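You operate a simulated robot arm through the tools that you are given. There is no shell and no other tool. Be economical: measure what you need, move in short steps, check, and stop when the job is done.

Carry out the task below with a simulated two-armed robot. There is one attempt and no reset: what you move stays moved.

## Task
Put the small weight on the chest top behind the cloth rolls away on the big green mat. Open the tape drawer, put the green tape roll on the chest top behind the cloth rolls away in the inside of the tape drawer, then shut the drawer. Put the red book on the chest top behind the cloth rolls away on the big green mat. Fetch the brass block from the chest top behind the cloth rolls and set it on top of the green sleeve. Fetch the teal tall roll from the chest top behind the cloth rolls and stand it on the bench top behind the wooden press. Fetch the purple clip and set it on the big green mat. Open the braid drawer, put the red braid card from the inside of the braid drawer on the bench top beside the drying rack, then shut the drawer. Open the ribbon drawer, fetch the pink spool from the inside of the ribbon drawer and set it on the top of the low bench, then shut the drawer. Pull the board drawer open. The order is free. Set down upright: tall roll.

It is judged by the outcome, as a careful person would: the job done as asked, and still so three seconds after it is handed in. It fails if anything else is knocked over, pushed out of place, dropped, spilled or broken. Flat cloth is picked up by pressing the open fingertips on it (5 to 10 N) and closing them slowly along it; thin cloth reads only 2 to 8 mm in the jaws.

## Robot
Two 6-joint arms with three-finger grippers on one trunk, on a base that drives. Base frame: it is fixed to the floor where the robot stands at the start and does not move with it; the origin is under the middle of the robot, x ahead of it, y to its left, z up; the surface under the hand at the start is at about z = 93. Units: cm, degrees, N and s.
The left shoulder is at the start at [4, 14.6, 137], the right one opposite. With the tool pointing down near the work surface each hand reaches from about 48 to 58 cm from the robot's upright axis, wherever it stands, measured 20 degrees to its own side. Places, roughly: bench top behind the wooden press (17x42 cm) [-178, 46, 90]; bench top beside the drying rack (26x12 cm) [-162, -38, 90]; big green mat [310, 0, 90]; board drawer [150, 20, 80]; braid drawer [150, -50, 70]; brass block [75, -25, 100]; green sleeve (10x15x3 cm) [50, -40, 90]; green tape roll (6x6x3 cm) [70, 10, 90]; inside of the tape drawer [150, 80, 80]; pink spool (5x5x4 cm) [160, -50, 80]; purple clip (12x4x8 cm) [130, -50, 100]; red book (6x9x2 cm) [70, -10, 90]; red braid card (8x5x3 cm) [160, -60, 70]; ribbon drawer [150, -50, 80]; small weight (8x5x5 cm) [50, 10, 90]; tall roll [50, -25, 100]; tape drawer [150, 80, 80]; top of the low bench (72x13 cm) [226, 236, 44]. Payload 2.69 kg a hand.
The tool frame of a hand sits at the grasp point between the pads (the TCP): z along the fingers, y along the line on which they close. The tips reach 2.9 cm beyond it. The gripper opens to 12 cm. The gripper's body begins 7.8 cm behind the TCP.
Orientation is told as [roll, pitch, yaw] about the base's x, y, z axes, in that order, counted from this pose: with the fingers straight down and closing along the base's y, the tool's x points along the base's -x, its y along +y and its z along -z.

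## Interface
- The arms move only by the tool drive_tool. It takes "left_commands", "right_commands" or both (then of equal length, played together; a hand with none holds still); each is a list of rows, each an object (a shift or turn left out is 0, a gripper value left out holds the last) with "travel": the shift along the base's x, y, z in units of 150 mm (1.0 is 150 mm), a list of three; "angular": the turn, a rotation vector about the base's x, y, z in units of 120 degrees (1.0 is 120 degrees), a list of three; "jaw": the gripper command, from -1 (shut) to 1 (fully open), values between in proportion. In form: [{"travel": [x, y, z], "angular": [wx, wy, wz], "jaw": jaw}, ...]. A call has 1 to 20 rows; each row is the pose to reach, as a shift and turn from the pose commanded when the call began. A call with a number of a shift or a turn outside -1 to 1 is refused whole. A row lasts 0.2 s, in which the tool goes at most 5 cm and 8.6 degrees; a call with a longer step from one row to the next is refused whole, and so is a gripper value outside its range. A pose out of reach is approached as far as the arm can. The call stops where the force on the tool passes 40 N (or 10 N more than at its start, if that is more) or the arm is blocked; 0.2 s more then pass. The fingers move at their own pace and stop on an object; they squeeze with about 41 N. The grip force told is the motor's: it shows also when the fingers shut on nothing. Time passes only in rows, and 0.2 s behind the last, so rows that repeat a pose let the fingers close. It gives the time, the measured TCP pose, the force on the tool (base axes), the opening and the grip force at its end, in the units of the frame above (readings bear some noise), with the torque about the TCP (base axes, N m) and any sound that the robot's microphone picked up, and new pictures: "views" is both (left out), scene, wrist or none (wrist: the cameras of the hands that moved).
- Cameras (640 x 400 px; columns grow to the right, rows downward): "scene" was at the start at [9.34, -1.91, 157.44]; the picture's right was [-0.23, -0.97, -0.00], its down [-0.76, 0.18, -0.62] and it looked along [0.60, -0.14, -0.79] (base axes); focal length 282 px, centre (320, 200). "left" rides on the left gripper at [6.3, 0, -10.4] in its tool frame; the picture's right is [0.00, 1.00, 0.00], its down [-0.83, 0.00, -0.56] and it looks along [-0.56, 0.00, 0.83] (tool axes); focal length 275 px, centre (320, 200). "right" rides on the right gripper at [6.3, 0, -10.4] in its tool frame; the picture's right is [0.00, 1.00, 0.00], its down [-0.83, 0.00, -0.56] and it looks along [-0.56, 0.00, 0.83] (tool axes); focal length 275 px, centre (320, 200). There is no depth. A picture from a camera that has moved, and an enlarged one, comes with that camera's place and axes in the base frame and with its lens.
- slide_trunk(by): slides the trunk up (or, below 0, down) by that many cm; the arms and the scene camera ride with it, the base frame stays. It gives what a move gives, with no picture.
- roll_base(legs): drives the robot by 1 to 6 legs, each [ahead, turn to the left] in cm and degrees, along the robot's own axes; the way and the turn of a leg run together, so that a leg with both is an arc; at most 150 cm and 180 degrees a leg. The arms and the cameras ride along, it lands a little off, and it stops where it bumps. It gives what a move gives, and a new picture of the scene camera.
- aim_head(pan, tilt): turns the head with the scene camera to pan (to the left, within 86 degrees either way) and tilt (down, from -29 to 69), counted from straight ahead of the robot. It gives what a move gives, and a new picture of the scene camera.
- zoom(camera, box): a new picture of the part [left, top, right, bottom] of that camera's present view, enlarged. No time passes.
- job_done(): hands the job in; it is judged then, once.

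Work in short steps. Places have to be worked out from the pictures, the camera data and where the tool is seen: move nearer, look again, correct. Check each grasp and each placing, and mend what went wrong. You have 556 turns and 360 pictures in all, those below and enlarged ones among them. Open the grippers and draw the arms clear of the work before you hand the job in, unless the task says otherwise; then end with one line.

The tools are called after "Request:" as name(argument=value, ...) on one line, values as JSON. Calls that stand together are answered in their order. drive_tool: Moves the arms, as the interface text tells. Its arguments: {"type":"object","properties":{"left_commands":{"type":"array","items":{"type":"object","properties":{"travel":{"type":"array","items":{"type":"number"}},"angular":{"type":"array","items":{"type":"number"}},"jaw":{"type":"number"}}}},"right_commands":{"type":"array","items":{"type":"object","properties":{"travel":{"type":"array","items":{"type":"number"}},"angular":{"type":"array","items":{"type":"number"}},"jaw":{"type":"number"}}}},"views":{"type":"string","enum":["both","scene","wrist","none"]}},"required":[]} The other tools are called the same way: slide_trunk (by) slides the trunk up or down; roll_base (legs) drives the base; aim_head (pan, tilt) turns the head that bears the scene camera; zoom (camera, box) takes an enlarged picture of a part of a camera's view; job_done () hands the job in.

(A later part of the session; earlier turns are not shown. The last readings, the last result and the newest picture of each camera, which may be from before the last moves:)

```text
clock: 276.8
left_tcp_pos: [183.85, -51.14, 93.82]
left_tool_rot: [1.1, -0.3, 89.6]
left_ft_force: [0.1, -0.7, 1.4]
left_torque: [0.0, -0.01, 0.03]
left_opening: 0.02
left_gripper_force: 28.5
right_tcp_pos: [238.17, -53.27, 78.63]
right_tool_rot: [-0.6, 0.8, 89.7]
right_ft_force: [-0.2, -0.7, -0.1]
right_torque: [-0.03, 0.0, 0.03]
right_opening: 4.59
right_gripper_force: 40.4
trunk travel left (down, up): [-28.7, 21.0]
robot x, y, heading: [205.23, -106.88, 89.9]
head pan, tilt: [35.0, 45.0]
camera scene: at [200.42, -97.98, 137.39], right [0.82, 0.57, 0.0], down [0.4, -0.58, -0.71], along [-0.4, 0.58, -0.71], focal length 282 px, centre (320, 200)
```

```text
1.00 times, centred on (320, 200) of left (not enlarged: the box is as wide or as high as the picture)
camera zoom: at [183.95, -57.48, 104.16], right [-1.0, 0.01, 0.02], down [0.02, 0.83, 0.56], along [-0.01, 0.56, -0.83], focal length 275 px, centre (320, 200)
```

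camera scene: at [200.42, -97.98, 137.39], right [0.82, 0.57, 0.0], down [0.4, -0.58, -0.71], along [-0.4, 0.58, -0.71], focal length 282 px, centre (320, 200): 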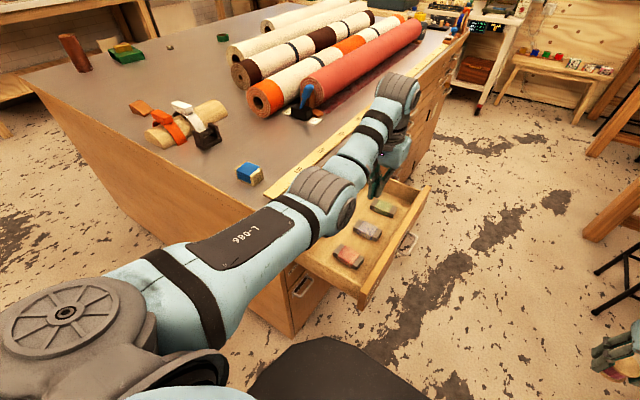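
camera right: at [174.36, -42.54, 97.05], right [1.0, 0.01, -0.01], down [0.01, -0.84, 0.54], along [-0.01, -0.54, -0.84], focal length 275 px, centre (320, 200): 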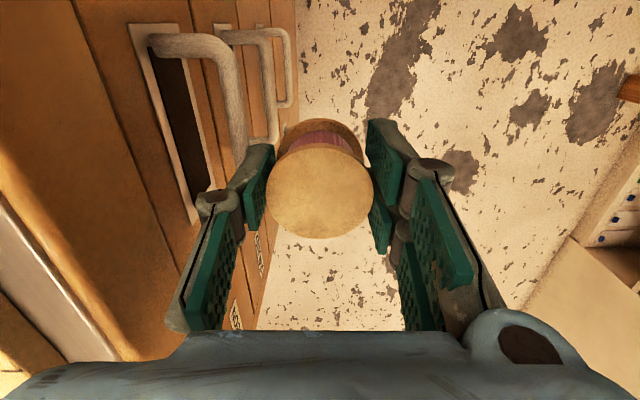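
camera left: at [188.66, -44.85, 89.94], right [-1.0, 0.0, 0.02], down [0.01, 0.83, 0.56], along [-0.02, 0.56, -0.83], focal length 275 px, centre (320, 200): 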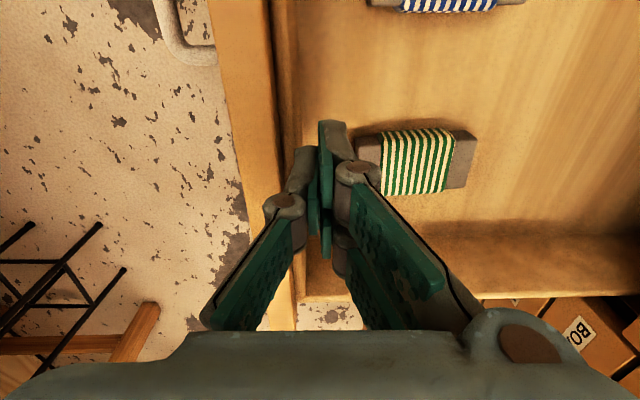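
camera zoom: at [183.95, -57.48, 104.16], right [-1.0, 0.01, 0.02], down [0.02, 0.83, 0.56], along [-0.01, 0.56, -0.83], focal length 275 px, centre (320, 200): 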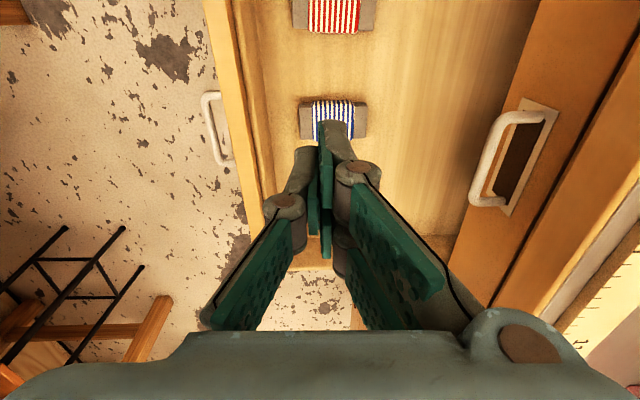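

Red card at ≈[182.2,-57.5]. I back 3.5 cm more, and move over it with the jaw open ~10 cm, partly descending.

Request:
roll_base(legs=[[-3.5, 0]])

Request:
drive_tool(left_commands=[{"travel": [-0.06, -0.08, -0.15], "angular": [0, -0.005, 0], "jaw": 0.65}, {"travel": [-0.11, -0.16, -0.35]}, {"travel": [-0.11, -0.2, -0.55]}, {"travel": [-0.11, -0.2, -0.7]}, {"travel": [-0.11, -0.2, -0.7]}], views="wrist")

```text
clock: 277.7
left_tcp_pos: [183.97, -54.39, 93.62]
left_tool_rot: [1.1, -0.1, 89.6]
left_ft_force: [-0.8, 0.6, -0.5]
left_torque: [-0.06, 0.01, -0.01]
left_opening: 0.0
left_gripper_force: 28.4
right_tcp_pos: [238.05, -56.59, 78.44]
right_tool_rot: [-0.6, 1.0, 89.7]
right_ft_force: [-0.2, -0.1, -0.2]
right_torque: [-0.03, -0.01, 0.01]
right_opening: 4.58
right_gripper_force: 41.1
trunk travel left (down, up): [-28.7, 21.0]
robot x, y, heading: [204.93, -110.06, 89.9]
head pan, tilt: [35.0, 45.0]
camera scene: at [200.41, -100.99, 137.36], right [0.82, 0.57, 0.0], down [0.4, -0.58, -0.7], along [-0.4, 0.58, -0.71], focal length 282 px, centre (320, 200)
```

scene: 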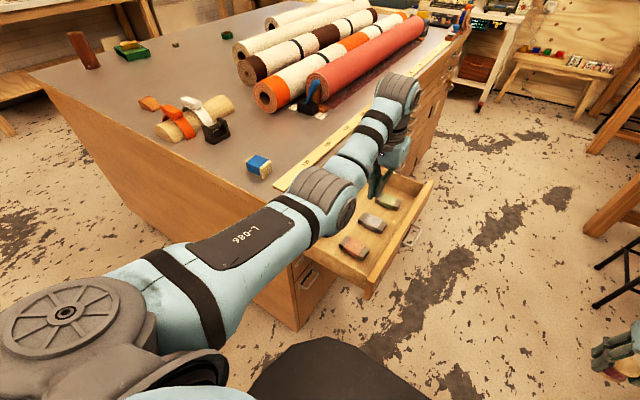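

```text
clock: 278.9
left_tcp_pos: [182.17, -57.53, 83.35]
left_tool_rot: [1.0, -0.4, 89.7]
left_ft_force: [0.5, -0.4, -0.5]
left_torque: [0.01, 0.02, -0.02]
left_opening: 9.9
left_gripper_force: 0.0
right_tcp_pos: [238.23, -56.87, 78.76]
right_tool_rot: [-0.6, 0.6, 89.8]
right_ft_force: [0.2, 0.1, -0.6]
right_torque: [-0.01, -0.02, 0.06]
right_opening: 4.54
right_gripper_force: 41.4
trunk travel left (down, up): [-28.7, 21.0]
robot x, y, heading: [205.24, -110.51, 89.9]
head pan, tilt: [35.0, 45.0]
camera left: at [182.24, -63.99, 93.7], right [-1.0, 0.01, 0.02], down [0.02, 0.83, 0.56], along [-0.01, 0.56, -0.83], focal length 275 px, centre (320, 200)
```

left: 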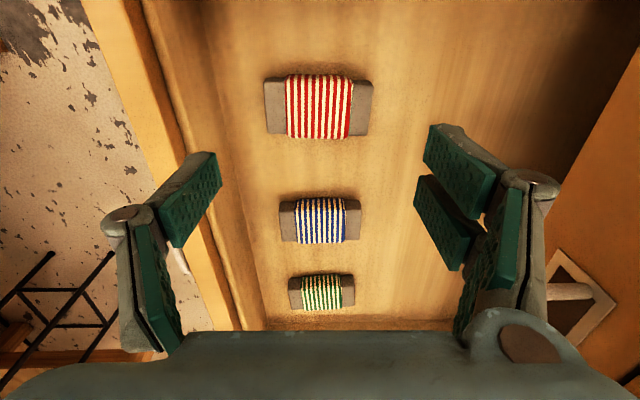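

Red card centre refined to ≈[182.2,-58.3], top z≈73. I shift 0.8 cm and descend to ~74.

Request:
drive_tool(left_commands=[{"travel": [0, -0.05, -0.2], "jaw": 0.57}, {"travel": [0, -0.05, -0.4]}, {"travel": [0, -0.05, -0.55]}, {"travel": [0, -0.05, -0.62]}, {"travel": [0, -0.05, -0.62]}], views="wrist")

```text
clock: 280.1
left_tcp_pos: [182.22, -58.51, 74.02]
left_tool_rot: [1.0, -0.4, 89.7]
left_ft_force: [-0.7, 0.9, 0.7]
left_torque: [-0.03, 0.01, -0.02]
left_opening: 9.45
left_gripper_force: 0.0
right_tcp_pos: [238.04, -56.86, 78.63]
right_tool_rot: [-0.5, 0.7, 89.7]
right_ft_force: [-0.7, -0.1, -0.4]
right_torque: [0.0, 0.02, -0.07]
right_opening: 4.58
right_gripper_force: 40.9
trunk travel left (down, up): [-28.7, 21.0]
robot x, y, heading: [205.37, -110.32, 89.8]
head pan, tilt: [35.0, 45.0]
camera left: at [182.36, -64.73, 84.38], right [-1.0, 0.01, 0.02], down [0.02, 0.83, 0.56], along [-0.01, 0.56, -0.83], focal length 275 px, centre (320, 200)
```

left: 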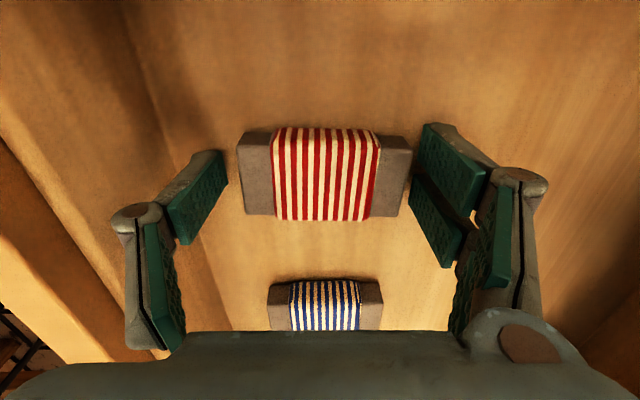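

Card is centred between the fingers, 2 cm overlap. Close.

Request:
drive_tool(left_commands=[{"travel": [0, 0, -0.02], "jaw": 0.3}, {"travel": [0, 0, -0.02], "jaw": -1}, {"travel": [0, 0, -0.02], "jaw": -1}, {"travel": [0, 0, -0.02], "jaw": -1}], views="wrist")

```text
clock: 281.1
left_tcp_pos: [182.34, -58.37, 73.87]
left_tool_rot: [1.2, -0.7, 89.6]
left_ft_force: [0.7, 2.4, 14.1]
left_torque: [-0.05, -0.64, 0.14]
left_opening: 7.73
left_gripper_force: 40.6
right_tcp_pos: [238.16, -57.01, 78.82]
right_tool_rot: [-0.6, 0.6, 89.6]
right_ft_force: [-0.5, 0.1, -0.5]
right_torque: [0.0, 0.01, 0.01]
right_opening: 4.55
right_gripper_force: 41.1
trunk travel left (down, up): [-28.7, 21.0]
robot x, y, heading: [205.18, -110.55, 90.0]
head pan, tilt: [35.0, 45.0]
camera left: at [182.38, -64.79, 84.26], right [-1.0, 0.01, 0.02], down [0.02, 0.83, 0.56], along [-0.01, 0.56, -0.83], focal length 275 px, centre (320, 200)
```

left: 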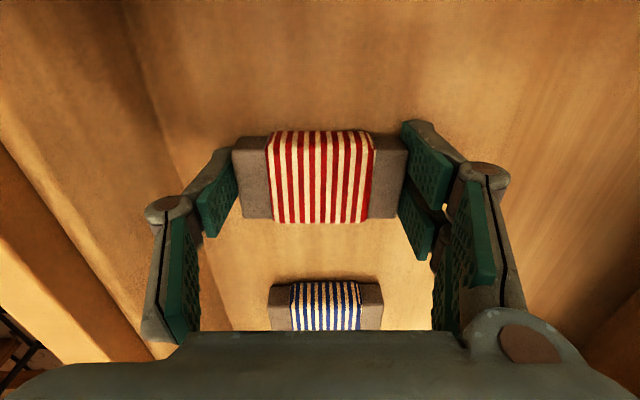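

Card gripped (7.7 cm). I raise the trunk 14 cm to lift it straight out of the drawer.

Request:
slide_trunk(by=14)

Request:
drive_tool(left_commands=[{"travel": [0.25, 0, 0]}, {"travel": [0.5, 0, 0]}, {"travel": [0.75, 0, 0]}, {"travel": [1.0, 0, 0]}, {"travel": [1.0, 0, 0]}], views="none")

Request:
drive_tool(left_commands=[{"travel": [0.25, 0, 0], "angular": [0, 0.07, 0]}, {"travel": [0.35, 0, 0], "angular": [0, 0.14, 0]}, {"travel": [0.35, 0, 0], "angular": [0, 0.2, 0]}, {"travel": [0.35, 0, 0], "angular": [0, 0.2, 0]}], views="both")

```text
clock: 282.8
left_tcp_pos: [182.25, -58.47, 87.92]
left_tool_rot: [1.1, -0.4, 89.7]
left_ft_force: [0.7, 0.6, -0.5]
left_torque: [-0.03, 0.02, -0.03]
left_opening: 7.71
left_gripper_force: 40.9
right_tcp_pos: [238.1, -56.8, 92.67]
right_tool_rot: [-0.6, 0.7, 89.7]
right_ft_force: [-0.9, -0.5, -0.8]
right_torque: [-0.04, 0.01, -0.01]
right_opening: 4.56
right_gripper_force: 40.8
trunk travel left (down, up): [-42.7, 7.0]
robot x, y, heading: [205.18, -109.7, 89.8]
head pan, tilt: [35.0, 45.0]
```

```text
clock: 284.0
left_tcp_pos: [197.31, -58.35, 87.82]
left_tool_rot: [1.1, -0.6, 89.8]
left_ft_force: [0.6, 0.5, -0.3]
left_torque: [-0.02, 0.0, 0.01]
left_opening: 7.68
left_gripper_force: 40.7
right_tcp_pos: [238.17, -56.68, 92.68]
right_tool_rot: [-0.7, 0.7, 89.7]
right_ft_force: [0.0, -0.1, -1.0]
right_torque: [-0.03, 0.01, -0.01]
right_opening: 4.58
right_gripper_force: 41.0
trunk travel left (down, up): [-42.7, 7.0]
robot x, y, heading: [205.06, -110.16, 89.6]
head pan, tilt: [35.0, 45.0]
```

```text
clock: 285.0
left_tcp_pos: [196.0, -61.62, 89.57]
left_tool_rot: [25.2, -0.2, 89.5]
left_ft_force: [0.8, -0.7, -0.5]
left_torque: [-0.03, 0.01, 0.0]
left_opening: 7.7
left_gripper_force: 41.5
left hand out of reach, approached as far as the arm can: row 1, 2, 3, 4
right_tcp_pos: [238.15, -56.93, 92.71]
right_tool_rot: [-0.6, 0.7, 89.7]
right_ft_force: [0.8, 0.1, -0.1]
right_torque: [0.01, 0.02, 0.02]
right_opening: 4.56
right_gripper_force: 41.2
trunk travel left (down, up): [-42.7, 7.0]
robot x, y, heading: [205.28, -110.26, 89.8]
head pan, tilt: [35.0, 45.0]
camera scene: at [200.44, -101.58, 151.45], right [0.82, 0.57, 0.0], down [0.4, -0.58, -0.71], along [-0.4, 0.58, -0.71], focal length 282 px, centre (320, 200)
camera left: at [200.24, -67.99, 98.86], right [-0.91, 0.01, 0.42], down [0.25, 0.83, 0.51], along [-0.35, 0.56, -0.75], focal length 275 px, centre (320, 200)
```

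scene: 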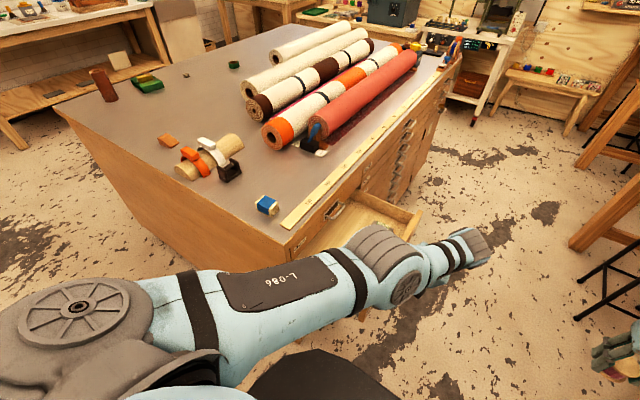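
left: 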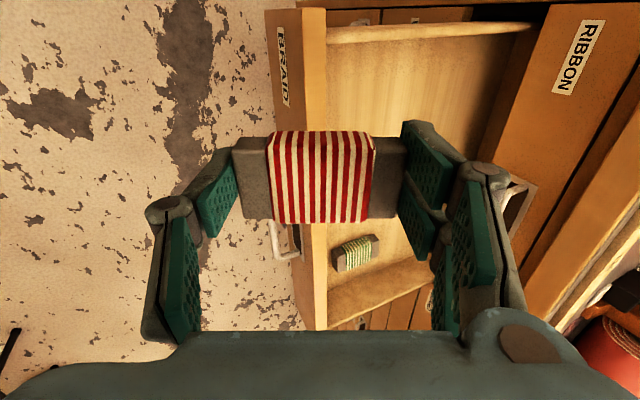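

The finger needs to be further out (+x) to get in front of the panel; I rotate the base 9° right to bring the hand out.

Request:
roll_base(legs=[[0, -9]])

Request:
zoom(camera="left", box=[0, 0, 640, 400])

```text
clock: 286.0
left_tcp_pos: [203.57, -60.8, 89.3]
left_tool_rot: [24.9, -0.2, 80.4]
left_ft_force: [-0.2, -0.3, -1.7]
left_torque: [-0.02, 0.01, 0.01]
left_opening: 7.67
left_gripper_force: 41.3
right_tcp_pos: [246.02, -62.65, 92.83]
right_tool_rot: [-0.7, 0.7, 80.7]
right_ft_force: [-0.4, -0.2, -0.4]
right_torque: [-0.01, -0.03, 0.01]
right_opening: 4.55
right_gripper_force: 40.7
trunk travel left (down, up): [-42.7, 7.0]
robot x, y, heading: [205.09, -110.36, 80.5]
head pan, tilt: [35.0, 45.0]
camera scene: at [201.56, -100.85, 151.44], right [0.9, 0.44, 0.0], down [0.31, -0.64, -0.71], along [-0.31, 0.64, -0.71], focal length 282 px, centre (320, 200)
```

scene: 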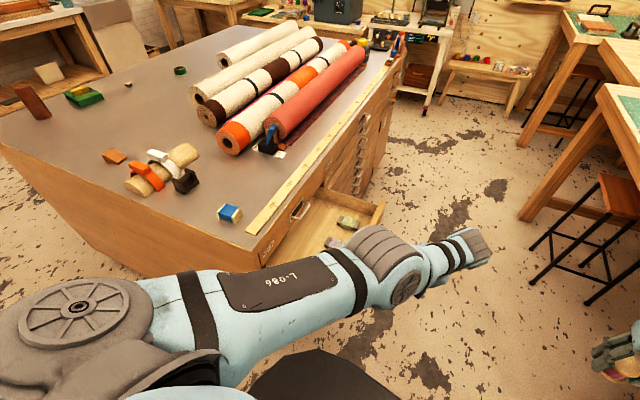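

```text
1.00 times, centred on (320, 200) of left (not enlarged: the box is as wide or as high as the picture)
camera zoom: at [206.71, -67.69, 98.82], right [-0.89, 0.15, 0.42], down [0.37, 0.78, 0.51], along [-0.25, 0.61, -0.75], focal length 275 px, centre (320, 200)
```

zoom: 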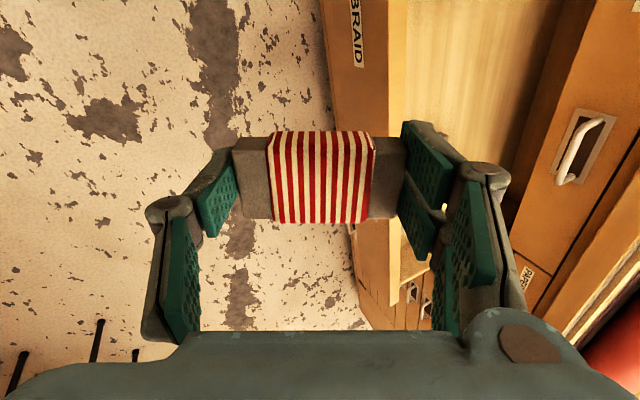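

The panel's outer face is at x≈195, and the finger now clears it. I lower the trunk 12 cm.

Request:
slide_trunk(by=-12)

Request:
drive_tool(left_commands=[{"travel": [-0.15, 0, 0]}, {"travel": [-0.3, 0, 0]}, {"travel": [-0.45, 0, 0]}, {"travel": [-0.6, 0, 0]}, {"travel": [-0.75, 0, 0]}, {"travel": [-0.9, 0, 0]}, {"travel": [-1.0, 0, 0]}, {"travel": [-1.0, 0, 0]}], views="wrist")

```text
clock: 287.5
left_tcp_pos: [203.64, -60.89, 77.32]
left_tool_rot: [24.9, -0.2, 80.4]
left_ft_force: [0.1, -0.6, -0.7]
left_torque: [0.05, 0.03, 0.01]
left_opening: 7.72
left_gripper_force: 41.5
right_tcp_pos: [245.95, -62.79, 80.76]
right_tool_rot: [-0.7, 0.7, 80.8]
right_ft_force: [0.1, -0.2, -1.5]
right_torque: [0.0, 0.06, 0.01]
right_opening: 4.59
right_gripper_force: 40.8
trunk travel left (down, up): [-30.7, 19.0]
robot x, y, heading: [205.11, -110.0, 81.1]
head pan, tilt: [35.0, 45.0]
```

```text
clock: 289.3
left_tcp_pos: [190.6, -55.6, 74.95]
left_tool_rot: [25.1, -0.1, 80.5]
left_ft_force: [0.5, -0.1, -0.7]
left_torque: [0.02, 0.0, -0.02]
left_opening: 7.72
left_gripper_force: 40.9
left hand out of reach, approached as far as the arm can: row 1, 2, 3, 4, 5, 6, 7, 8
right_tcp_pos: [245.95, -62.62, 80.73]
right_tool_rot: [-0.7, 0.7, 80.6]
right_ft_force: [0.1, 0.2, 0.0]
right_torque: [0.0, 0.02, 0.02]
right_opening: 4.52
right_gripper_force: 40.7
trunk travel left (down, up): [-30.7, 19.0]
robot x, y, heading: [204.9, -110.23, 80.7]
head pan, tilt: [35.0, 45.0]
camera left: at [193.78, -62.54, 84.42], right [-0.89, 0.15, 0.42], down [0.37, 0.78, 0.5], along [-0.25, 0.61, -0.75], focal length 275 px, centre (320, 200)
```

left: 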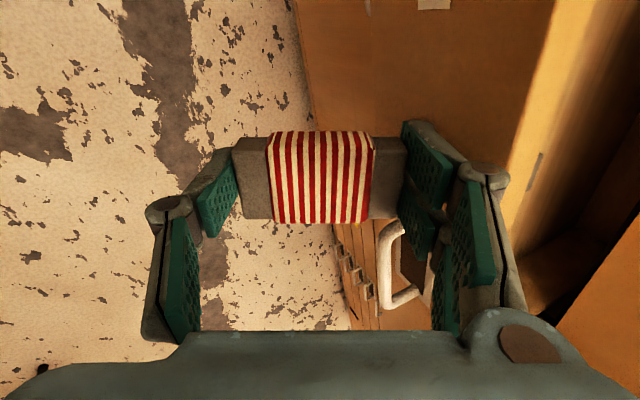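

The drawer is closing. I back the base 4 cm for arm room and continue pushing.

Request:
roll_base(legs=[[-4, 0]])

Request:
drive_tool(left_commands=[{"travel": [-0.12, 0, 0.05]}, {"travel": [-0.25, 0, 0.1]}, {"travel": [-0.37, 0, 0.1]}, {"travel": [-0.5, 0, 0.1]}, {"travel": [-0.62, 0, 0.1]}, {"travel": [-0.62, 0, 0.1]}], views="wrist")

```text
clock: 290.2
left_tcp_pos: [190.07, -59.3, 74.8]
left_tool_rot: [25.1, 0.1, 80.6]
left_ft_force: [0.5, 0.8, -1.3]
left_torque: [-0.02, 0.02, 0.01]
left_opening: 7.7
left_gripper_force: 41.0
right_tcp_pos: [245.47, -66.32, 80.37]
right_tool_rot: [-0.6, 1.1, 80.8]
right_ft_force: [-0.5, 1.3, -1.0]
right_torque: [-0.05, 0.03, 0.0]
right_opening: 4.54
right_gripper_force: 41.4
trunk travel left (down, up): [-30.7, 19.0]
robot x, y, heading: [204.17, -113.95, 81.1]
head pan, tilt: [35.0, 45.0]
camera scene: at [201.29, -104.21, 139.33], right [0.9, 0.44, 0.0], down [0.31, -0.64, -0.7], along [-0.31, 0.63, -0.71], focal length 282 px, centre (320, 200)
```

scene: 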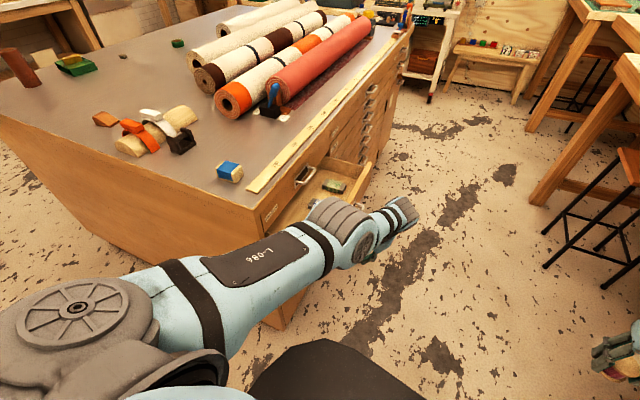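

```text
clock: 291.6
left_tcp_pos: [180.87, -57.58, 75.4]
left_tool_rot: [25.2, 0.0, 80.6]
left_ft_force: [-0.3, 0.6, -0.1]
left_torque: [0.01, 0.0, -0.02]
left_opening: 7.69
left_gripper_force: 40.4
left hand out of reach, approached as far as the arm can: row 1, 2, 3, 4, 5, 6
right_tcp_pos: [245.37, -66.48, 80.57]
right_tool_rot: [-0.5, 0.8, 80.8]
right_ft_force: [-0.1, -1.3, 0.2]
right_torque: [0.02, -0.03, 0.0]
right_opening: 4.58
right_gripper_force: 41.0
trunk travel left (down, up): [-30.7, 19.0]
robot x, y, heading: [203.85, -114.19, 80.7]
head pan, tilt: [35.0, 45.0]
camera left: at [184.12, -64.32, 84.73], right [-0.89, 0.15, 0.42], down [0.37, 0.78, 0.5], along [-0.26, 0.61, -0.75], focal length 275 px, centre (320, 200)
```

left: 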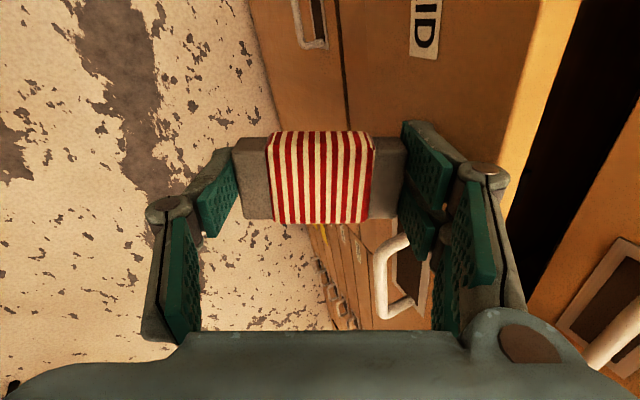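

Continue the push to fully shut.

Request:
drive_tool(left_commands=[{"travel": [-0.12, 0, 0.03]}, {"travel": [-0.24, 0, 0.06]}, {"travel": [-0.36, 0, 0.08]}, {"travel": [-0.46, 0, 0.08]}, {"travel": [-0.55, 0, 0.08]}, {"travel": [-0.6, 0, 0.08]}], views="wrist")

```text
clock: 293.0
left_tcp_pos: [173.0, -56.51, 76.36]
left_tool_rot: [24.4, -0.1, 80.4]
left_ft_force: [20.3, -2.8, 7.5]
left_torque: [-0.13, 0.48, 0.44]
left_opening: 7.7
left_gripper_force: 40.9
left hand out of reach, approached as far as the arm can: row 1, 2, 3, 4, 5, 6
right_tcp_pos: [245.69, -66.77, 80.6]
right_tool_rot: [-0.4, 0.7, 80.6]
right_ft_force: [-0.8, -0.1, -0.7]
right_torque: [-0.02, -0.03, 0.02]
right_opening: 4.57
right_gripper_force: 40.4
trunk travel left (down, up): [-30.7, 19.0]
robot x, y, heading: [204.41, -114.16, 80.5]
head pan, tilt: [35.0, 45.0]
stopped in row 6 (left hand): the force on the tool passed its limit at 45 N (the readings are from after the stop); the commanded pose is now the measured one
camera left: at [176.12, -63.48, 85.73], right [-0.9, 0.16, 0.41], down [0.37, 0.78, 0.51], along [-0.24, 0.61, -0.76], focal length 275 px, centre (320, 200)
```

left: 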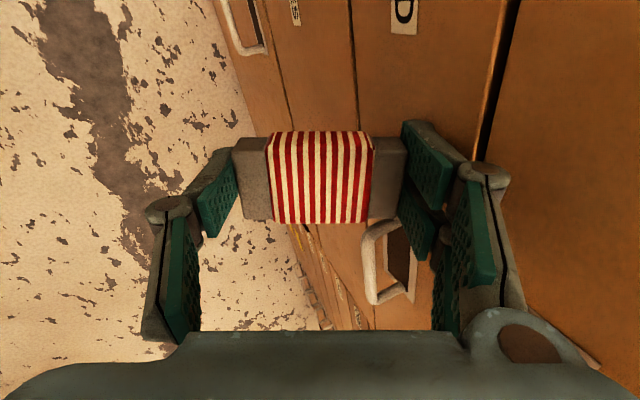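

Resistance reached. I retreat the hand and inspect whether it's flush.

Request:
drive_tool(left_commands=[{"travel": [0.2, 0, 0]}, {"travel": [0.45, -0.05, 0.05]}, {"travel": [0.7, -0.1, 0.1]}, {"travel": [0.9, -0.1, 0.2]}, {"travel": [0.9, -0.1, 0.2]}], views="both")

```text
clock: 294.2
left_tcp_pos: [186.33, -56.76, 78.68]
left_tool_rot: [24.5, 0.0, 80.6]
left_ft_force: [-0.7, -1.3, 0.0]
left_torque: [0.01, -0.01, 0.02]
left_opening: 7.71
left_gripper_force: 41.1
left hand out of reach, approached as far as the arm can: row 2, 3, 4, 5
right_tcp_pos: [245.46, -66.72, 80.66]
right_tool_rot: [-0.5, 0.8, 80.6]
right_ft_force: [-1.0, -0.4, 0.1]
right_torque: [0.01, 0.0, -0.02]
right_opening: 4.55
right_gripper_force: 40.8
trunk travel left (down, up): [-30.7, 19.0]
robot x, y, heading: [204.76, -114.13, 80.5]
head pan, tilt: [35.0, 45.0]
camera scene: at [201.21, -104.84, 139.38], right [0.9, 0.43, 0.0], down [0.31, -0.64, -0.71], along [-0.31, 0.64, -0.71], focal length 282 px, centre (320, 200)
camera left: at [189.47, -63.65, 88.13], right [-0.9, 0.15, 0.41], down [0.37, 0.78, 0.5], along [-0.25, 0.61, -0.76], focal length 275 px, centre (320, 200)
```

scene: 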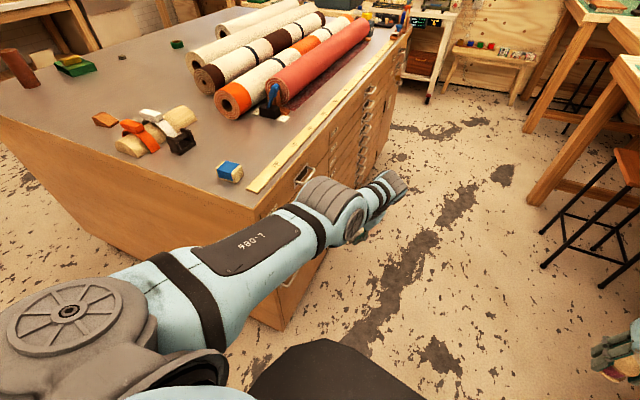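
left: 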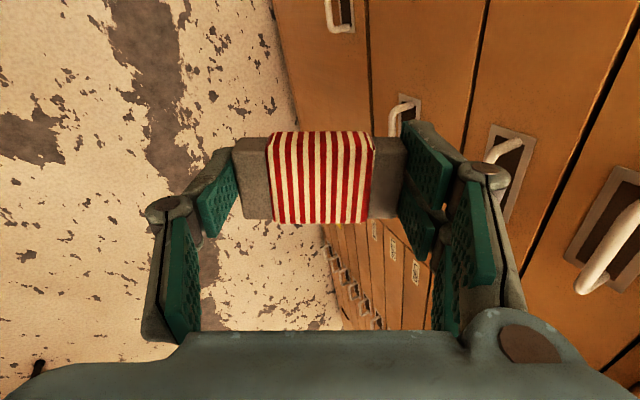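

Both drawers are flush. I raise the trunk, un-tilt the left hand, and bring the right hand (spool) inward for travel.

Request:
slide_trunk(by=19)

Request:
drive_tool(left_commands=[{"travel": [0.1, 0.05, 0.05], "angular": [-0.01, -0.06, 0]}, {"travel": [0.15, 0.1, 0.1], "angular": [-0.02, -0.12, 0]}, {"travel": [0.15, 0.1, 0.15], "angular": [-0.03, -0.18, 0]}, {"travel": [0.15, 0.1, 0.15], "angular": [-0.032, -0.202, 0]}, {"travel": [0.15, 0.1, 0.15], "angular": [-0.032, -0.202, 0]}], right_commands=[{"travel": [-0.2, 0.1, 0.1]}, {"travel": [-0.4, 0.2, 0.2]}, {"travel": [-0.6, 0.3, 0.3]}, {"travel": [-0.8, 0.35, 0.4]}, {"travel": [-0.9, 0.35, 0.5]}], views="none")

```text
clock: 296.3
left_tcp_pos: [186.33, -56.72, 97.66]
left_tool_rot: [24.5, 0.0, 80.5]
left_ft_force: [-0.4, -0.1, -1.3]
left_torque: [0.01, -0.02, 0.02]
left_opening: 7.7
left_gripper_force: 40.7
right_tcp_pos: [245.55, -66.64, 99.59]
right_tool_rot: [-0.6, 0.7, 80.5]
right_ft_force: [-0.5, 0.3, -1.0]
right_torque: [0.0, 0.02, 0.0]
right_opening: 4.55
right_gripper_force: 41.3
trunk travel left (down, up): [-49.7, 0.0]
robot x, y, heading: [204.26, -114.12, 80.7]
head pan, tilt: [35.0, 45.0]
```

```text
clock: 297.5
left_tcp_pos: [188.64, -55.53, 100.0]
left_tool_rot: [-0.1, -0.3, 80.5]
left_ft_force: [-0.3, -0.3, -0.6]
left_torque: [-0.01, 0.03, 0.02]
left_opening: 7.67
left_gripper_force: 41.5
left hand out of reach, approached as far as the arm can: row 2
right_tcp_pos: [231.84, -61.32, 107.2]
right_tool_rot: [-0.7, 0.9, 80.6]
right_ft_force: [-0.5, -0.2, 0.4]
right_torque: [0.02, -0.03, -0.03]
right_opening: 4.56
right_gripper_force: 40.7
right hand out of reach, approached as far as the arm can: row 3, 4
trunk travel left (down, up): [-49.7, 0.0]
robot x, y, heading: [204.26, -114.17, 80.7]
head pan, tilt: [35.0, 45.0]
```

Request:
drive_tool(left_commands=[{"travel": [0.15, 0, 0.2]}, {"travel": [0.3, 0, 0.4]}, {"travel": [0.4, 0, 0.6]}, {"travel": [0.4, 0, 0.7]}], views="none")

Request:
aim_head(pan=0, tilt=28)

Request:
roll_base(legs=[[0, 9.3], [110, 0]])

```text
clock: 298.5
left_tcp_pos: [194.58, -55.16, 110.48]
left_tool_rot: [-0.2, -0.1, 80.5]
left_ft_force: [-0.7, -0.3, -0.3]
left_torque: [0.0, 0.0, 0.01]
left_opening: 7.7
left_gripper_force: 41.1
right_tcp_pos: [232.02, -61.52, 107.16]
right_tool_rot: [-0.6, 0.7, 80.5]
right_ft_force: [-0.4, -0.1, -0.9]
right_torque: [-0.01, -0.01, 0.01]
right_opening: 4.53
right_gripper_force: 41.3
trunk travel left (down, up): [-49.7, 0.0]
robot x, y, heading: [204.69, -114.03, 80.6]
head pan, tilt: [35.0, 45.0]
```

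```text
clock: 299.5
left_tcp_pos: [194.57, -55.18, 110.31]
left_tool_rot: [-0.1, -0.2, 80.6]
left_ft_force: [-0.9, -0.1, 0.6]
left_torque: [-0.01, -0.01, 0.03]
left_opening: 7.69
left_gripper_force: 40.8
right_tcp_pos: [231.99, -61.48, 107.1]
right_tool_rot: [-0.6, 0.6, 80.6]
right_ft_force: [-0.1, 1.1, -0.6]
right_torque: [0.01, -0.02, 0.01]
right_opening: 4.57
right_gripper_force: 40.6
trunk travel left (down, up): [-49.7, 0.0]
robot x, y, heading: [204.64, -114.01, 80.7]
head pan, tilt: [0.0, 28.0]
camera scene: at [206.22, -103.17, 160.94], right [0.99, -0.16, 0.0], down [-0.08, -0.46, -0.88], along [0.14, 0.87, -0.47], focal length 282 px, centre (320, 200)
```

scene: 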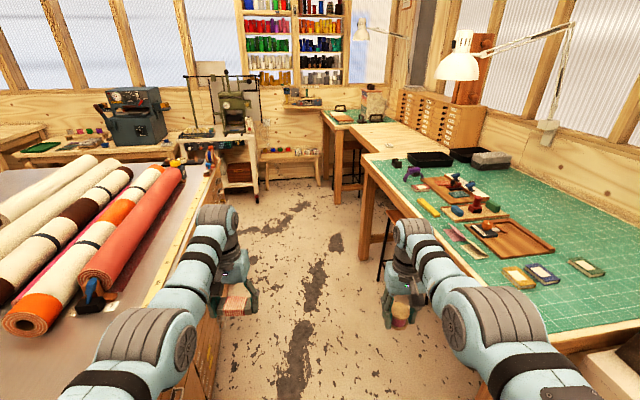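

```text
clock: 305.9
left_tcp_pos: [184.89, 53.22, 110.46]
left_tool_rot: [-0.1, -0.3, 90.1]
left_ft_force: [0.6, 0.1, -1.1]
left_torque: [0.01, 0.01, -0.03]
left_opening: 7.7
left_gripper_force: 41.3
right_tcp_pos: [223.0, 53.26, 107.03]
right_tool_rot: [-0.6, 0.7, 90.1]
right_ft_force: [0.5, 0.1, -0.1]
right_torque: [0.04, 0.0, 0.03]
right_opening: 4.56
right_gripper_force: 41.4
trunk travel left (down, up): [-49.7, 0.0]
robot x, y, heading: [204.2, -3.24, 90.3]
head pan, tilt: [0.0, 28.0]
camera scene: at [204.43, 7.77, 160.95], right [1.0, 0.0, 0.0], down [0.0, -0.47, -0.88], along [0.0, 0.88, -0.47], focal length 282 px, centre (320, 200)
```

scene: 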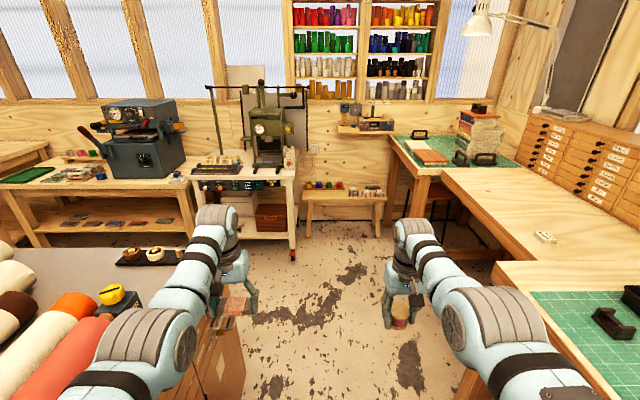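

Request:
zoom(camera="scene", box=[280, 100, 420, 230])

```text
3.08 times, centred on (350, 165) of scene
camera zoom: at [204.43, 7.77, 160.95], right [1.0, 0.0, 0.0], down [0.0, -0.47, -0.88], along [0.0, 0.88, -0.47], focal length 866 px, centre (228, 308)
```

zoom: 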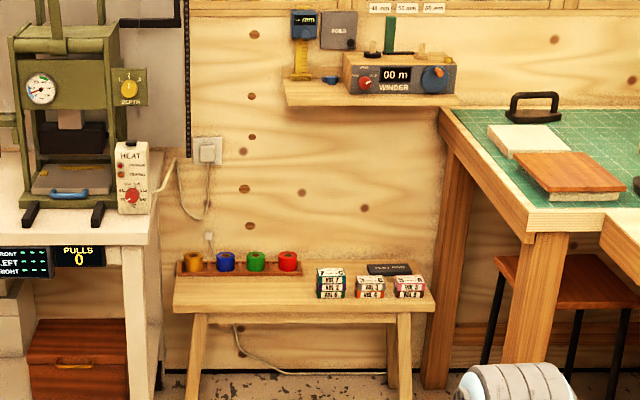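

The low bench's front-left part (x≈192–228, y≈230–242) is free. I head for [215,180], going part way first.

Request:
roll_base(legs=[[0, -3.7], [130, 0], [0, 3.4]])

```text
clock: 313.4
left_tcp_pos: [195.67, 185.58, 110.28]
left_tool_rot: [-0.1, -0.1, 88.9]
left_ft_force: [-0.3, -1.5, -0.5]
left_torque: [0.02, 0.01, 0.0]
left_opening: 7.68
left_gripper_force: 41.4
right_tcp_pos: [233.58, 184.89, 107.02]
right_tool_rot: [-0.5, 0.8, 88.9]
right_ft_force: [0.1, 0.0, -1.9]
right_torque: [0.02, 0.01, -0.01]
right_opening: 4.54
right_gripper_force: 41.3
trunk travel left (down, up): [-49.7, 0.0]
robot x, y, heading: [214.18, 129.21, 89.0]
head pan, tilt: [0.0, 28.0]
camera scene: at [214.3, 139.85, 160.94], right [1.0, -0.02, 0.0], down [-0.01, -0.47, -0.88], along [0.02, 0.88, -0.47], focal length 282 px, centre (320, 200)
```

scene: 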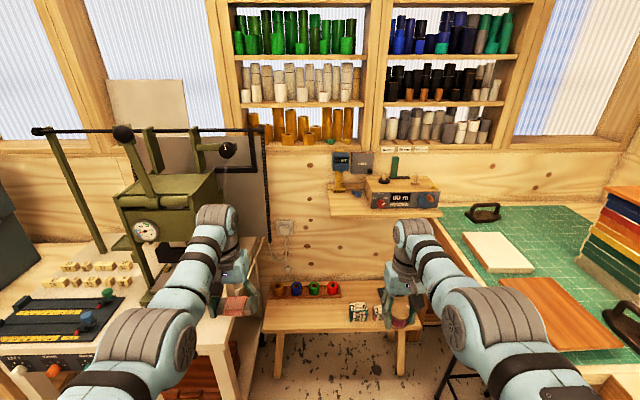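

The machine table's right edge is at x≈190, so I shift right: target robot [222,178].

Request:
roll_base(legs=[[0, -8.5], [49, 0], [0, 9.3]])

```text
clock: 317.5
left_tcp_pos: [203.77, 233.11, 110.49]
left_tool_rot: [0.1, -0.3, 89.1]
left_ft_force: [-0.1, -0.5, -0.7]
left_torque: [0.04, 0.01, 0.0]
left_opening: 7.67
left_gripper_force: 40.7
right_tcp_pos: [241.78, 232.59, 107.0]
right_tool_rot: [-0.5, 0.7, 89.3]
right_ft_force: [0.2, -0.9, -1.8]
right_torque: [0.05, -0.02, 0.0]
right_opening: 4.55
right_gripper_force: 41.1
trunk travel left (down, up): [-49.7, 0.0]
robot x, y, heading: [221.76, 176.31, 89.4]
head pan, tilt: [0.0, 28.0]
camera scene: at [222.66, 187.43, 160.95], right [1.0, -0.01, 0.0], down [-0.01, -0.47, -0.88], along [0.01, 0.88, -0.47], focal length 282 px, centre (320, 200)
```

scene: 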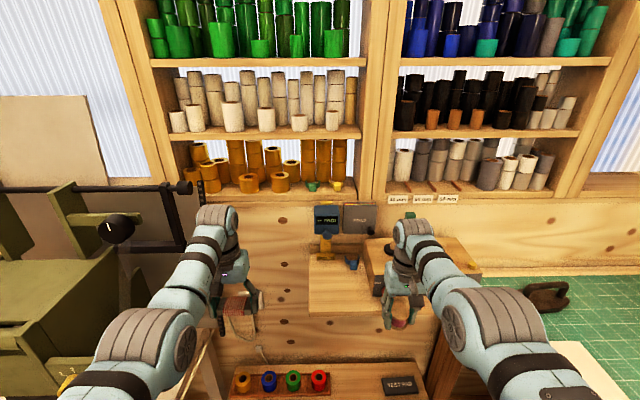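

The right hand is close in front of the winder shelf. I back off 8 cm before lowering the trunk, then look down.

Request:
roll_base(legs=[[-8, 0]])

Request:
slide_trunk(by=-40)

Request:
aim_head(pan=0, tilt=42)

```text
clock: 318.6
left_tcp_pos: [203.29, 226.58, 109.78]
left_tool_rot: [-0.1, 0.6, 89.2]
left_ft_force: [0.4, 1.1, -0.6]
left_torque: [-0.12, 0.01, 0.0]
left_opening: 7.67
left_gripper_force: 40.6
right_tcp_pos: [241.28, 226.04, 106.32]
right_tool_rot: [-0.7, 1.6, 89.3]
right_ft_force: [0.4, 0.8, -0.7]
right_torque: [-0.08, 0.01, -0.01]
right_opening: 4.55
right_gripper_force: 41.3
trunk travel left (down, up): [-49.7, 0.0]
robot x, y, heading: [222.0, 168.48, 89.1]
head pan, tilt: [0.0, 28.0]
camera scene: at [222.09, 181.61, 160.83], right [1.0, -0.01, 0.0], down [-0.01, -0.48, -0.88], along [0.01, 0.88, -0.48], focal length 282 px, centre (320, 200)
```

scene: 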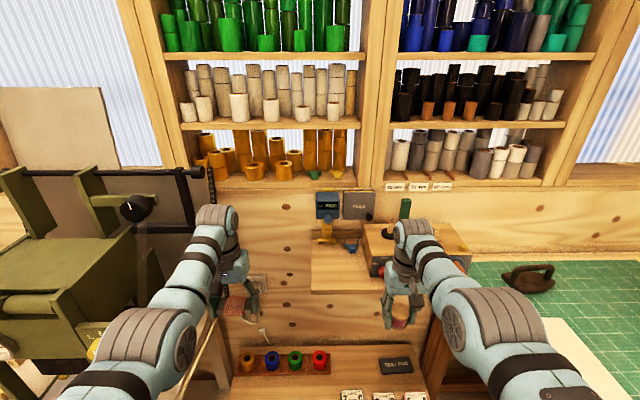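

```text
clock: 322.4
left_tcp_pos: [203.35, 225.37, 70.44]
left_tool_rot: [-0.1, -0.2, 89.1]
left_ft_force: [0.5, 0.0, -1.0]
left_torque: [-0.03, -0.02, 0.03]
left_opening: 7.68
left_gripper_force: 41.2
right_tcp_pos: [241.28, 224.84, 67.1]
right_tool_rot: [-0.6, 0.9, 89.3]
right_ft_force: [-1.3, 0.2, -1.1]
right_torque: [0.0, 0.01, -0.02]
right_opening: 4.54
right_gripper_force: 41.2
trunk travel left (down, up): [-9.7, 40.0]
robot x, y, heading: [222.09, 168.2, 89.0]
head pan, tilt: [0.0, 28.0]
```

```text
clock: 323.2
left_tcp_pos: [203.29, 225.37, 70.41]
left_tool_rot: [-0.1, -0.3, 89.2]
left_ft_force: [-0.6, -0.4, -1.2]
left_torque: [0.0, -0.02, 0.01]
left_opening: 7.71
left_gripper_force: 40.8
right_tcp_pos: [241.3, 224.88, 67.11]
right_tool_rot: [-0.7, 0.9, 89.3]
right_ft_force: [0.1, 1.0, -0.1]
right_torque: [0.05, -0.02, 0.0]
right_opening: 4.55
right_gripper_force: 41.0
trunk travel left (down, up): [-9.7, 40.0]
robot x, y, heading: [221.88, 168.87, 89.0]
head pan, tilt: [0.0, 42.0]
camera scene: at [222.13, 178.91, 118.81], right [1.0, -0.01, 0.0], down [-0.01, -0.67, -0.74], along [0.01, 0.74, -0.67], focal length 282 px, centre (320, 200)
```

scene: 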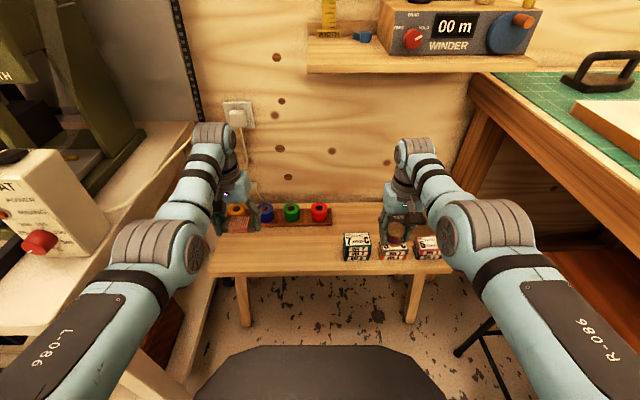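

Free area at x 195–229, y 230–248. I swing the right hand inward to x≈221 (in two moves).

Request:
drive_tool(right_commands=[{"travel": [-0.25, 0, 0]}, {"travel": [-0.5, 0.02, 0]}, {"travel": [-0.75, 0.04, 0]}, {"travel": [-1.0, 0.05, 0]}, {"travel": [-1.0, 0.05, 0]}], left_commands=[{"travel": [-0.05, 0, 0]}, {"travel": [-0.1, 0, 0.05]}, {"travel": [-0.15, 0, 0.1]}, {"travel": [-0.15, 0, 0.1]}, {"travel": [-0.15, 0, 0.1]}], views="none")

Request:
drive_tool(right_commands=[{"travel": [-0.2, 0, 0]}, {"travel": [-0.36, 0, 0]}, {"travel": [-0.36, 0, 0]}], views="none")

Request:
slide_trunk(by=-9.5)

```text
clock: 324.4
left_tcp_pos: [201.12, 225.3, 71.95]
left_tool_rot: [0.0, -0.2, 89.2]
left_ft_force: [0.6, 0.3, 0.0]
left_torque: [-0.03, 0.0, 0.01]
left_opening: 7.71
left_gripper_force: 41.1
right_tcp_pos: [227.63, 222.34, 67.51]
right_tool_rot: [-0.7, 0.9, 89.2]
right_ft_force: [-0.6, 0.7, -0.9]
right_torque: [0.03, -0.01, 0.0]
right_opening: 4.57
right_gripper_force: 41.4
right hand out of reach, approached as far as the arm can: row 2, 3, 4, 5
trunk travel left (down, up): [-9.7, 40.0]
robot x, y, heading: [221.88, 168.53, 89.2]
head pan, tilt: [0.0, 42.0]
```

```text
clock: 325.2
left_tcp_pos: [201.11, 225.21, 71.96]
left_tool_rot: [-0.2, -0.2, 89.2]
left_ft_force: [1.0, 1.0, 0.4]
left_torque: [0.02, 0.02, 0.02]
left_opening: 7.7
left_gripper_force: 40.7
right_tcp_pos: [223.2, 220.77, 67.75]
right_tool_rot: [-0.7, 0.8, 89.3]
right_ft_force: [-0.2, -0.2, -1.4]
right_torque: [-0.01, 0.01, 0.04]
right_opening: 4.56
right_gripper_force: 41.4
right hand out of reach, approached as far as the arm can: row 1, 2, 3
trunk travel left (down, up): [-9.7, 40.0]
robot x, y, heading: [222.28, 168.45, 89.0]
head pan, tilt: [0.0, 42.0]
```

```text
clock: 326.5
left_tcp_pos: [201.01, 225.22, 62.49]
left_tool_rot: [-0.1, -0.2, 89.2]
left_ft_force: [0.6, -0.3, -0.8]
left_torque: [-0.02, 0.0, -0.03]
left_opening: 7.68
left_gripper_force: 41.3
right_tcp_pos: [223.22, 220.87, 58.41]
right_tool_rot: [-0.7, 0.8, 89.4]
right_ft_force: [0.0, 0.0, -0.1]
right_torque: [0.03, 0.0, -0.02]
right_opening: 4.55
right_gripper_force: 41.4
trunk travel left (down, up): [-0.2, 49.5]
robot x, y, heading: [221.77, 168.4, 89.1]
head pan, tilt: [0.0, 42.0]
```

Now I drive 15 cm ahead so the spool is above the bench, and look.

Request:
roll_base(legs=[[0, 0.9], [15, 0]])

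Request:
zoom(camera="right", box=[0, 0, 640, 400])

```text
clock: 328.2
left_tcp_pos: [200.24, 239.89, 62.56]
left_tool_rot: [-0.2, 0.0, 90.0]
left_ft_force: [-0.2, 0.8, -1.2]
left_torque: [-0.03, 0.01, 0.0]
left_opening: 7.69
left_gripper_force: 41.2
right_tcp_pos: [222.4, 235.77, 58.37]
right_tool_rot: [-0.7, 0.8, 90.1]
right_ft_force: [0.8, 0.1, -1.2]
right_torque: [-0.02, 0.04, 0.01]
right_opening: 4.56
right_gripper_force: 41.0
trunk travel left (down, up): [-0.2, 49.5]
robot x, y, heading: [221.87, 183.46, 90.2]
head pan, tilt: [0.0, 42.0]
camera scene: at [221.94, 193.98, 109.43], right [1.0, 0.0, 0.0], down [0.0, -0.67, -0.74], along [0.0, 0.74, -0.67], focal length 282 px, centre (320, 200)
```

scene: 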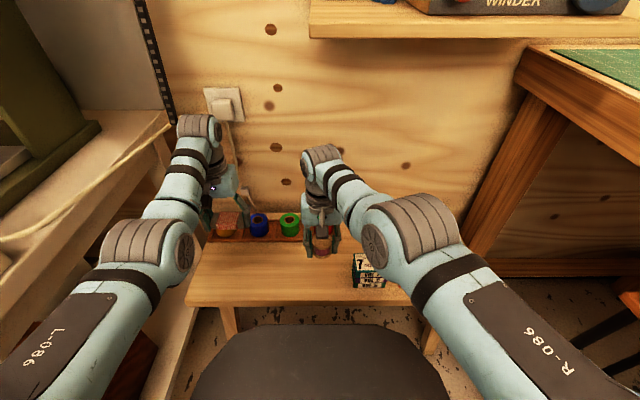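

```text
1.00 times, centred on (320, 200) of right (not enlarged: the box is as wide or as high as the picture)
camera zoom: at [222.43, 229.74, 68.78], right [-1.0, -0.01, -0.01], down [-0.01, 0.84, 0.54], along [0.01, 0.54, -0.84], focal length 275 px, centre (320, 200)
```

zoom: 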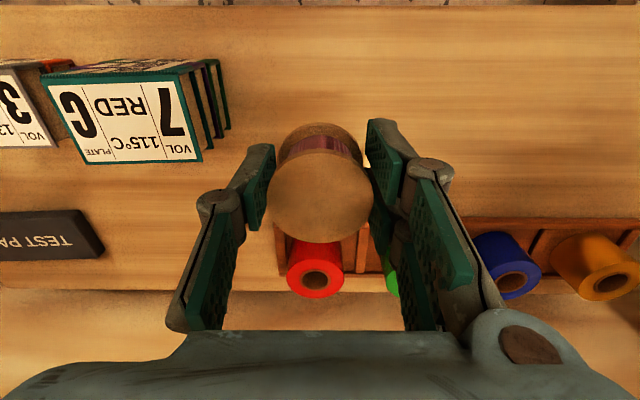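

Clear: neighbouring stack edge at x≈230, tray at y≥245. I lower with a 1.5 cm shift left.

Request:
drive_tool(right_commands=[{"travel": [-0.05, 0, -0.2]}, {"travel": [-0.1, 0, -0.4]}, {"travel": [-0.1, 0, -0.55]}, {"travel": [-0.1, 0, -0.6]}, {"travel": [-0.1, 0, -0.64]}, {"travel": [-0.1, 0, -0.67]}, {"travel": [-0.1, 0, -0.69]}], views="wrist")

```text
clock: 329.8
left_tcp_pos: [200.22, 239.9, 62.48]
left_tool_rot: [0.0, -0.2, 90.1]
left_ft_force: [-0.6, 0.4, -0.1]
left_torque: [0.01, -0.03, -0.01]
left_opening: 7.67
left_gripper_force: 41.3
right_tcp_pos: [222.19, 233.82, 49.81]
right_tool_rot: [-0.8, 0.8, 90.0]
right_ft_force: [0.3, -0.7, -0.8]
right_torque: [-0.01, -0.02, 0.01]
right_opening: 4.52
right_gripper_force: 40.6
right hand out of reach, approached as far as the arm can: row 1, 2, 3, 4, 5, 6, 7
trunk travel left (down, up): [-0.2, 49.5]
robot x, y, heading: [222.22, 183.72, 90.3]
head pan, tilt: [0.0, 42.0]
camera right: at [222.23, 227.67, 60.24], right [-1.0, -0.01, -0.01], down [-0.01, 0.84, 0.54], along [0.01, 0.54, -0.84], focal length 275 px, centre (320, 200)
```

right: 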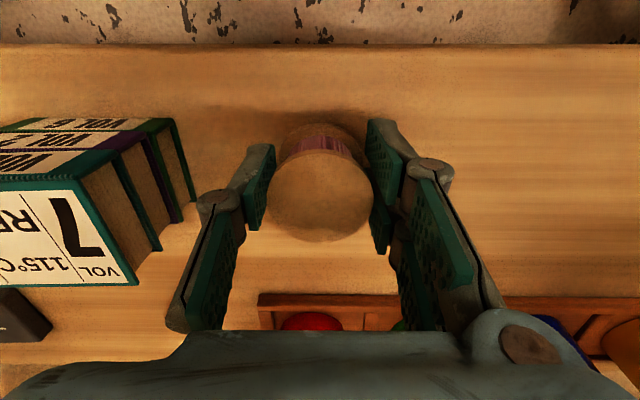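

Request:
drive_tool(right_commands=[{"travel": [0, -0.02, -0.04]}, {"travel": [0, -0.03, -0.07]}, {"travel": [0, -0.04, -0.09]}, {"travel": [0, -0.04, -0.11]}, {"travel": [0, -0.04, -0.12]}], views="none")

```text
clock: 331.0
left_tcp_pos: [200.17, 239.75, 62.71]
left_tool_rot: [0.0, -0.5, 90.1]
left_ft_force: [0.5, 0.0, -0.6]
left_torque: [0.07, 0.0, 0.02]
left_opening: 7.72
left_gripper_force: 40.8
right_tcp_pos: [222.19, 233.17, 48.22]
right_tool_rot: [-0.7, 0.3, 90.1]
right_ft_force: [-1.5, 12.0, 34.4]
right_torque: [0.65, 0.03, 0.08]
right_opening: 4.57
right_gripper_force: 40.7
trunk travel left (down, up): [-0.2, 49.5]
robot x, y, heading: [221.81, 183.47, 90.2]
head pan, tilt: [0.0, 42.0]
```

Contact at z=48.2 (34 N). Ease up, open, rise.

Request:
drive_tool(right_commands=[{"travel": [0, 0.005, 0.025]}, {"travel": [0, 0.005, 0.025], "jaw": -0.1}, {"travel": [0, 0.005, 0.025], "jaw": 0.0}, {"travel": [0, 0.005, 0.025], "jaw": 0.0}, {"travel": [0, 0, 0.2]}, {"travel": [0, 0, 0.5]}, {"travel": [0, 0, 0.7]}, {"travel": [0, 0, 0.7]}], views="both")

```text
clock: 332.8
left_tcp_pos: [200.29, 239.95, 62.54]
left_tool_rot: [-0.1, -0.2, 90.0]
left_ft_force: [1.2, -0.2, -0.7]
left_torque: [0.0, 0.0, 0.03]
left_opening: 7.68
left_gripper_force: 41.2
right_tcp_pos: [222.12, 235.58, 58.19]
right_tool_rot: [-0.7, 0.9, 90.1]
right_ft_force: [0.2, 0.0, -0.1]
right_torque: [-0.02, 0.0, -0.04]
right_opening: 6.02
right_gripper_force: 0.0
right hand out of reach, approached as far as the arm can: row 5, 6, 7, 8
trunk travel left (down, up): [-0.2, 49.5]
robot x, y, heading: [221.97, 183.88, 90.1]
head pan, tilt: [0.0, 42.0]
camera scene: at [221.94, 193.9, 109.44], right [1.0, 0.0, 0.0], down [0.0, -0.67, -0.74], along [0.0, 0.74, -0.67], focal length 282 px, centre (320, 200)
camera right: at [222.15, 229.45, 68.61], right [-1.0, -0.01, -0.01], down [-0.01, 0.84, 0.54], along [0.01, 0.54, -0.84], focal length 275 px, centre (320, 200)
```

scene: 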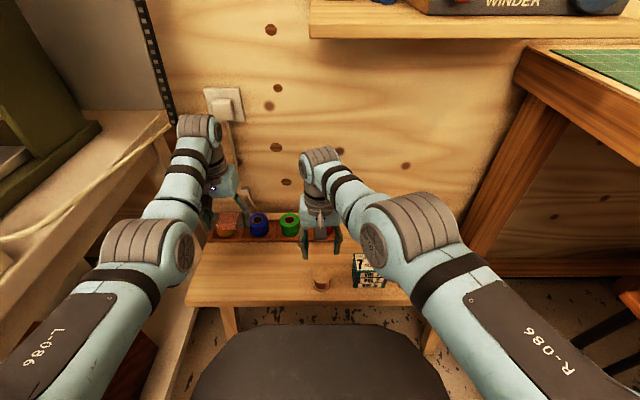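
right: 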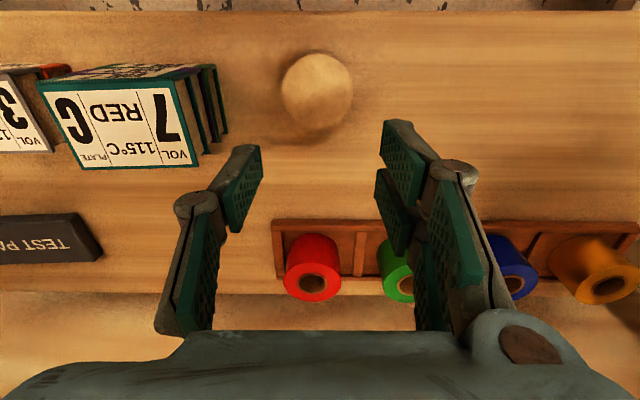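

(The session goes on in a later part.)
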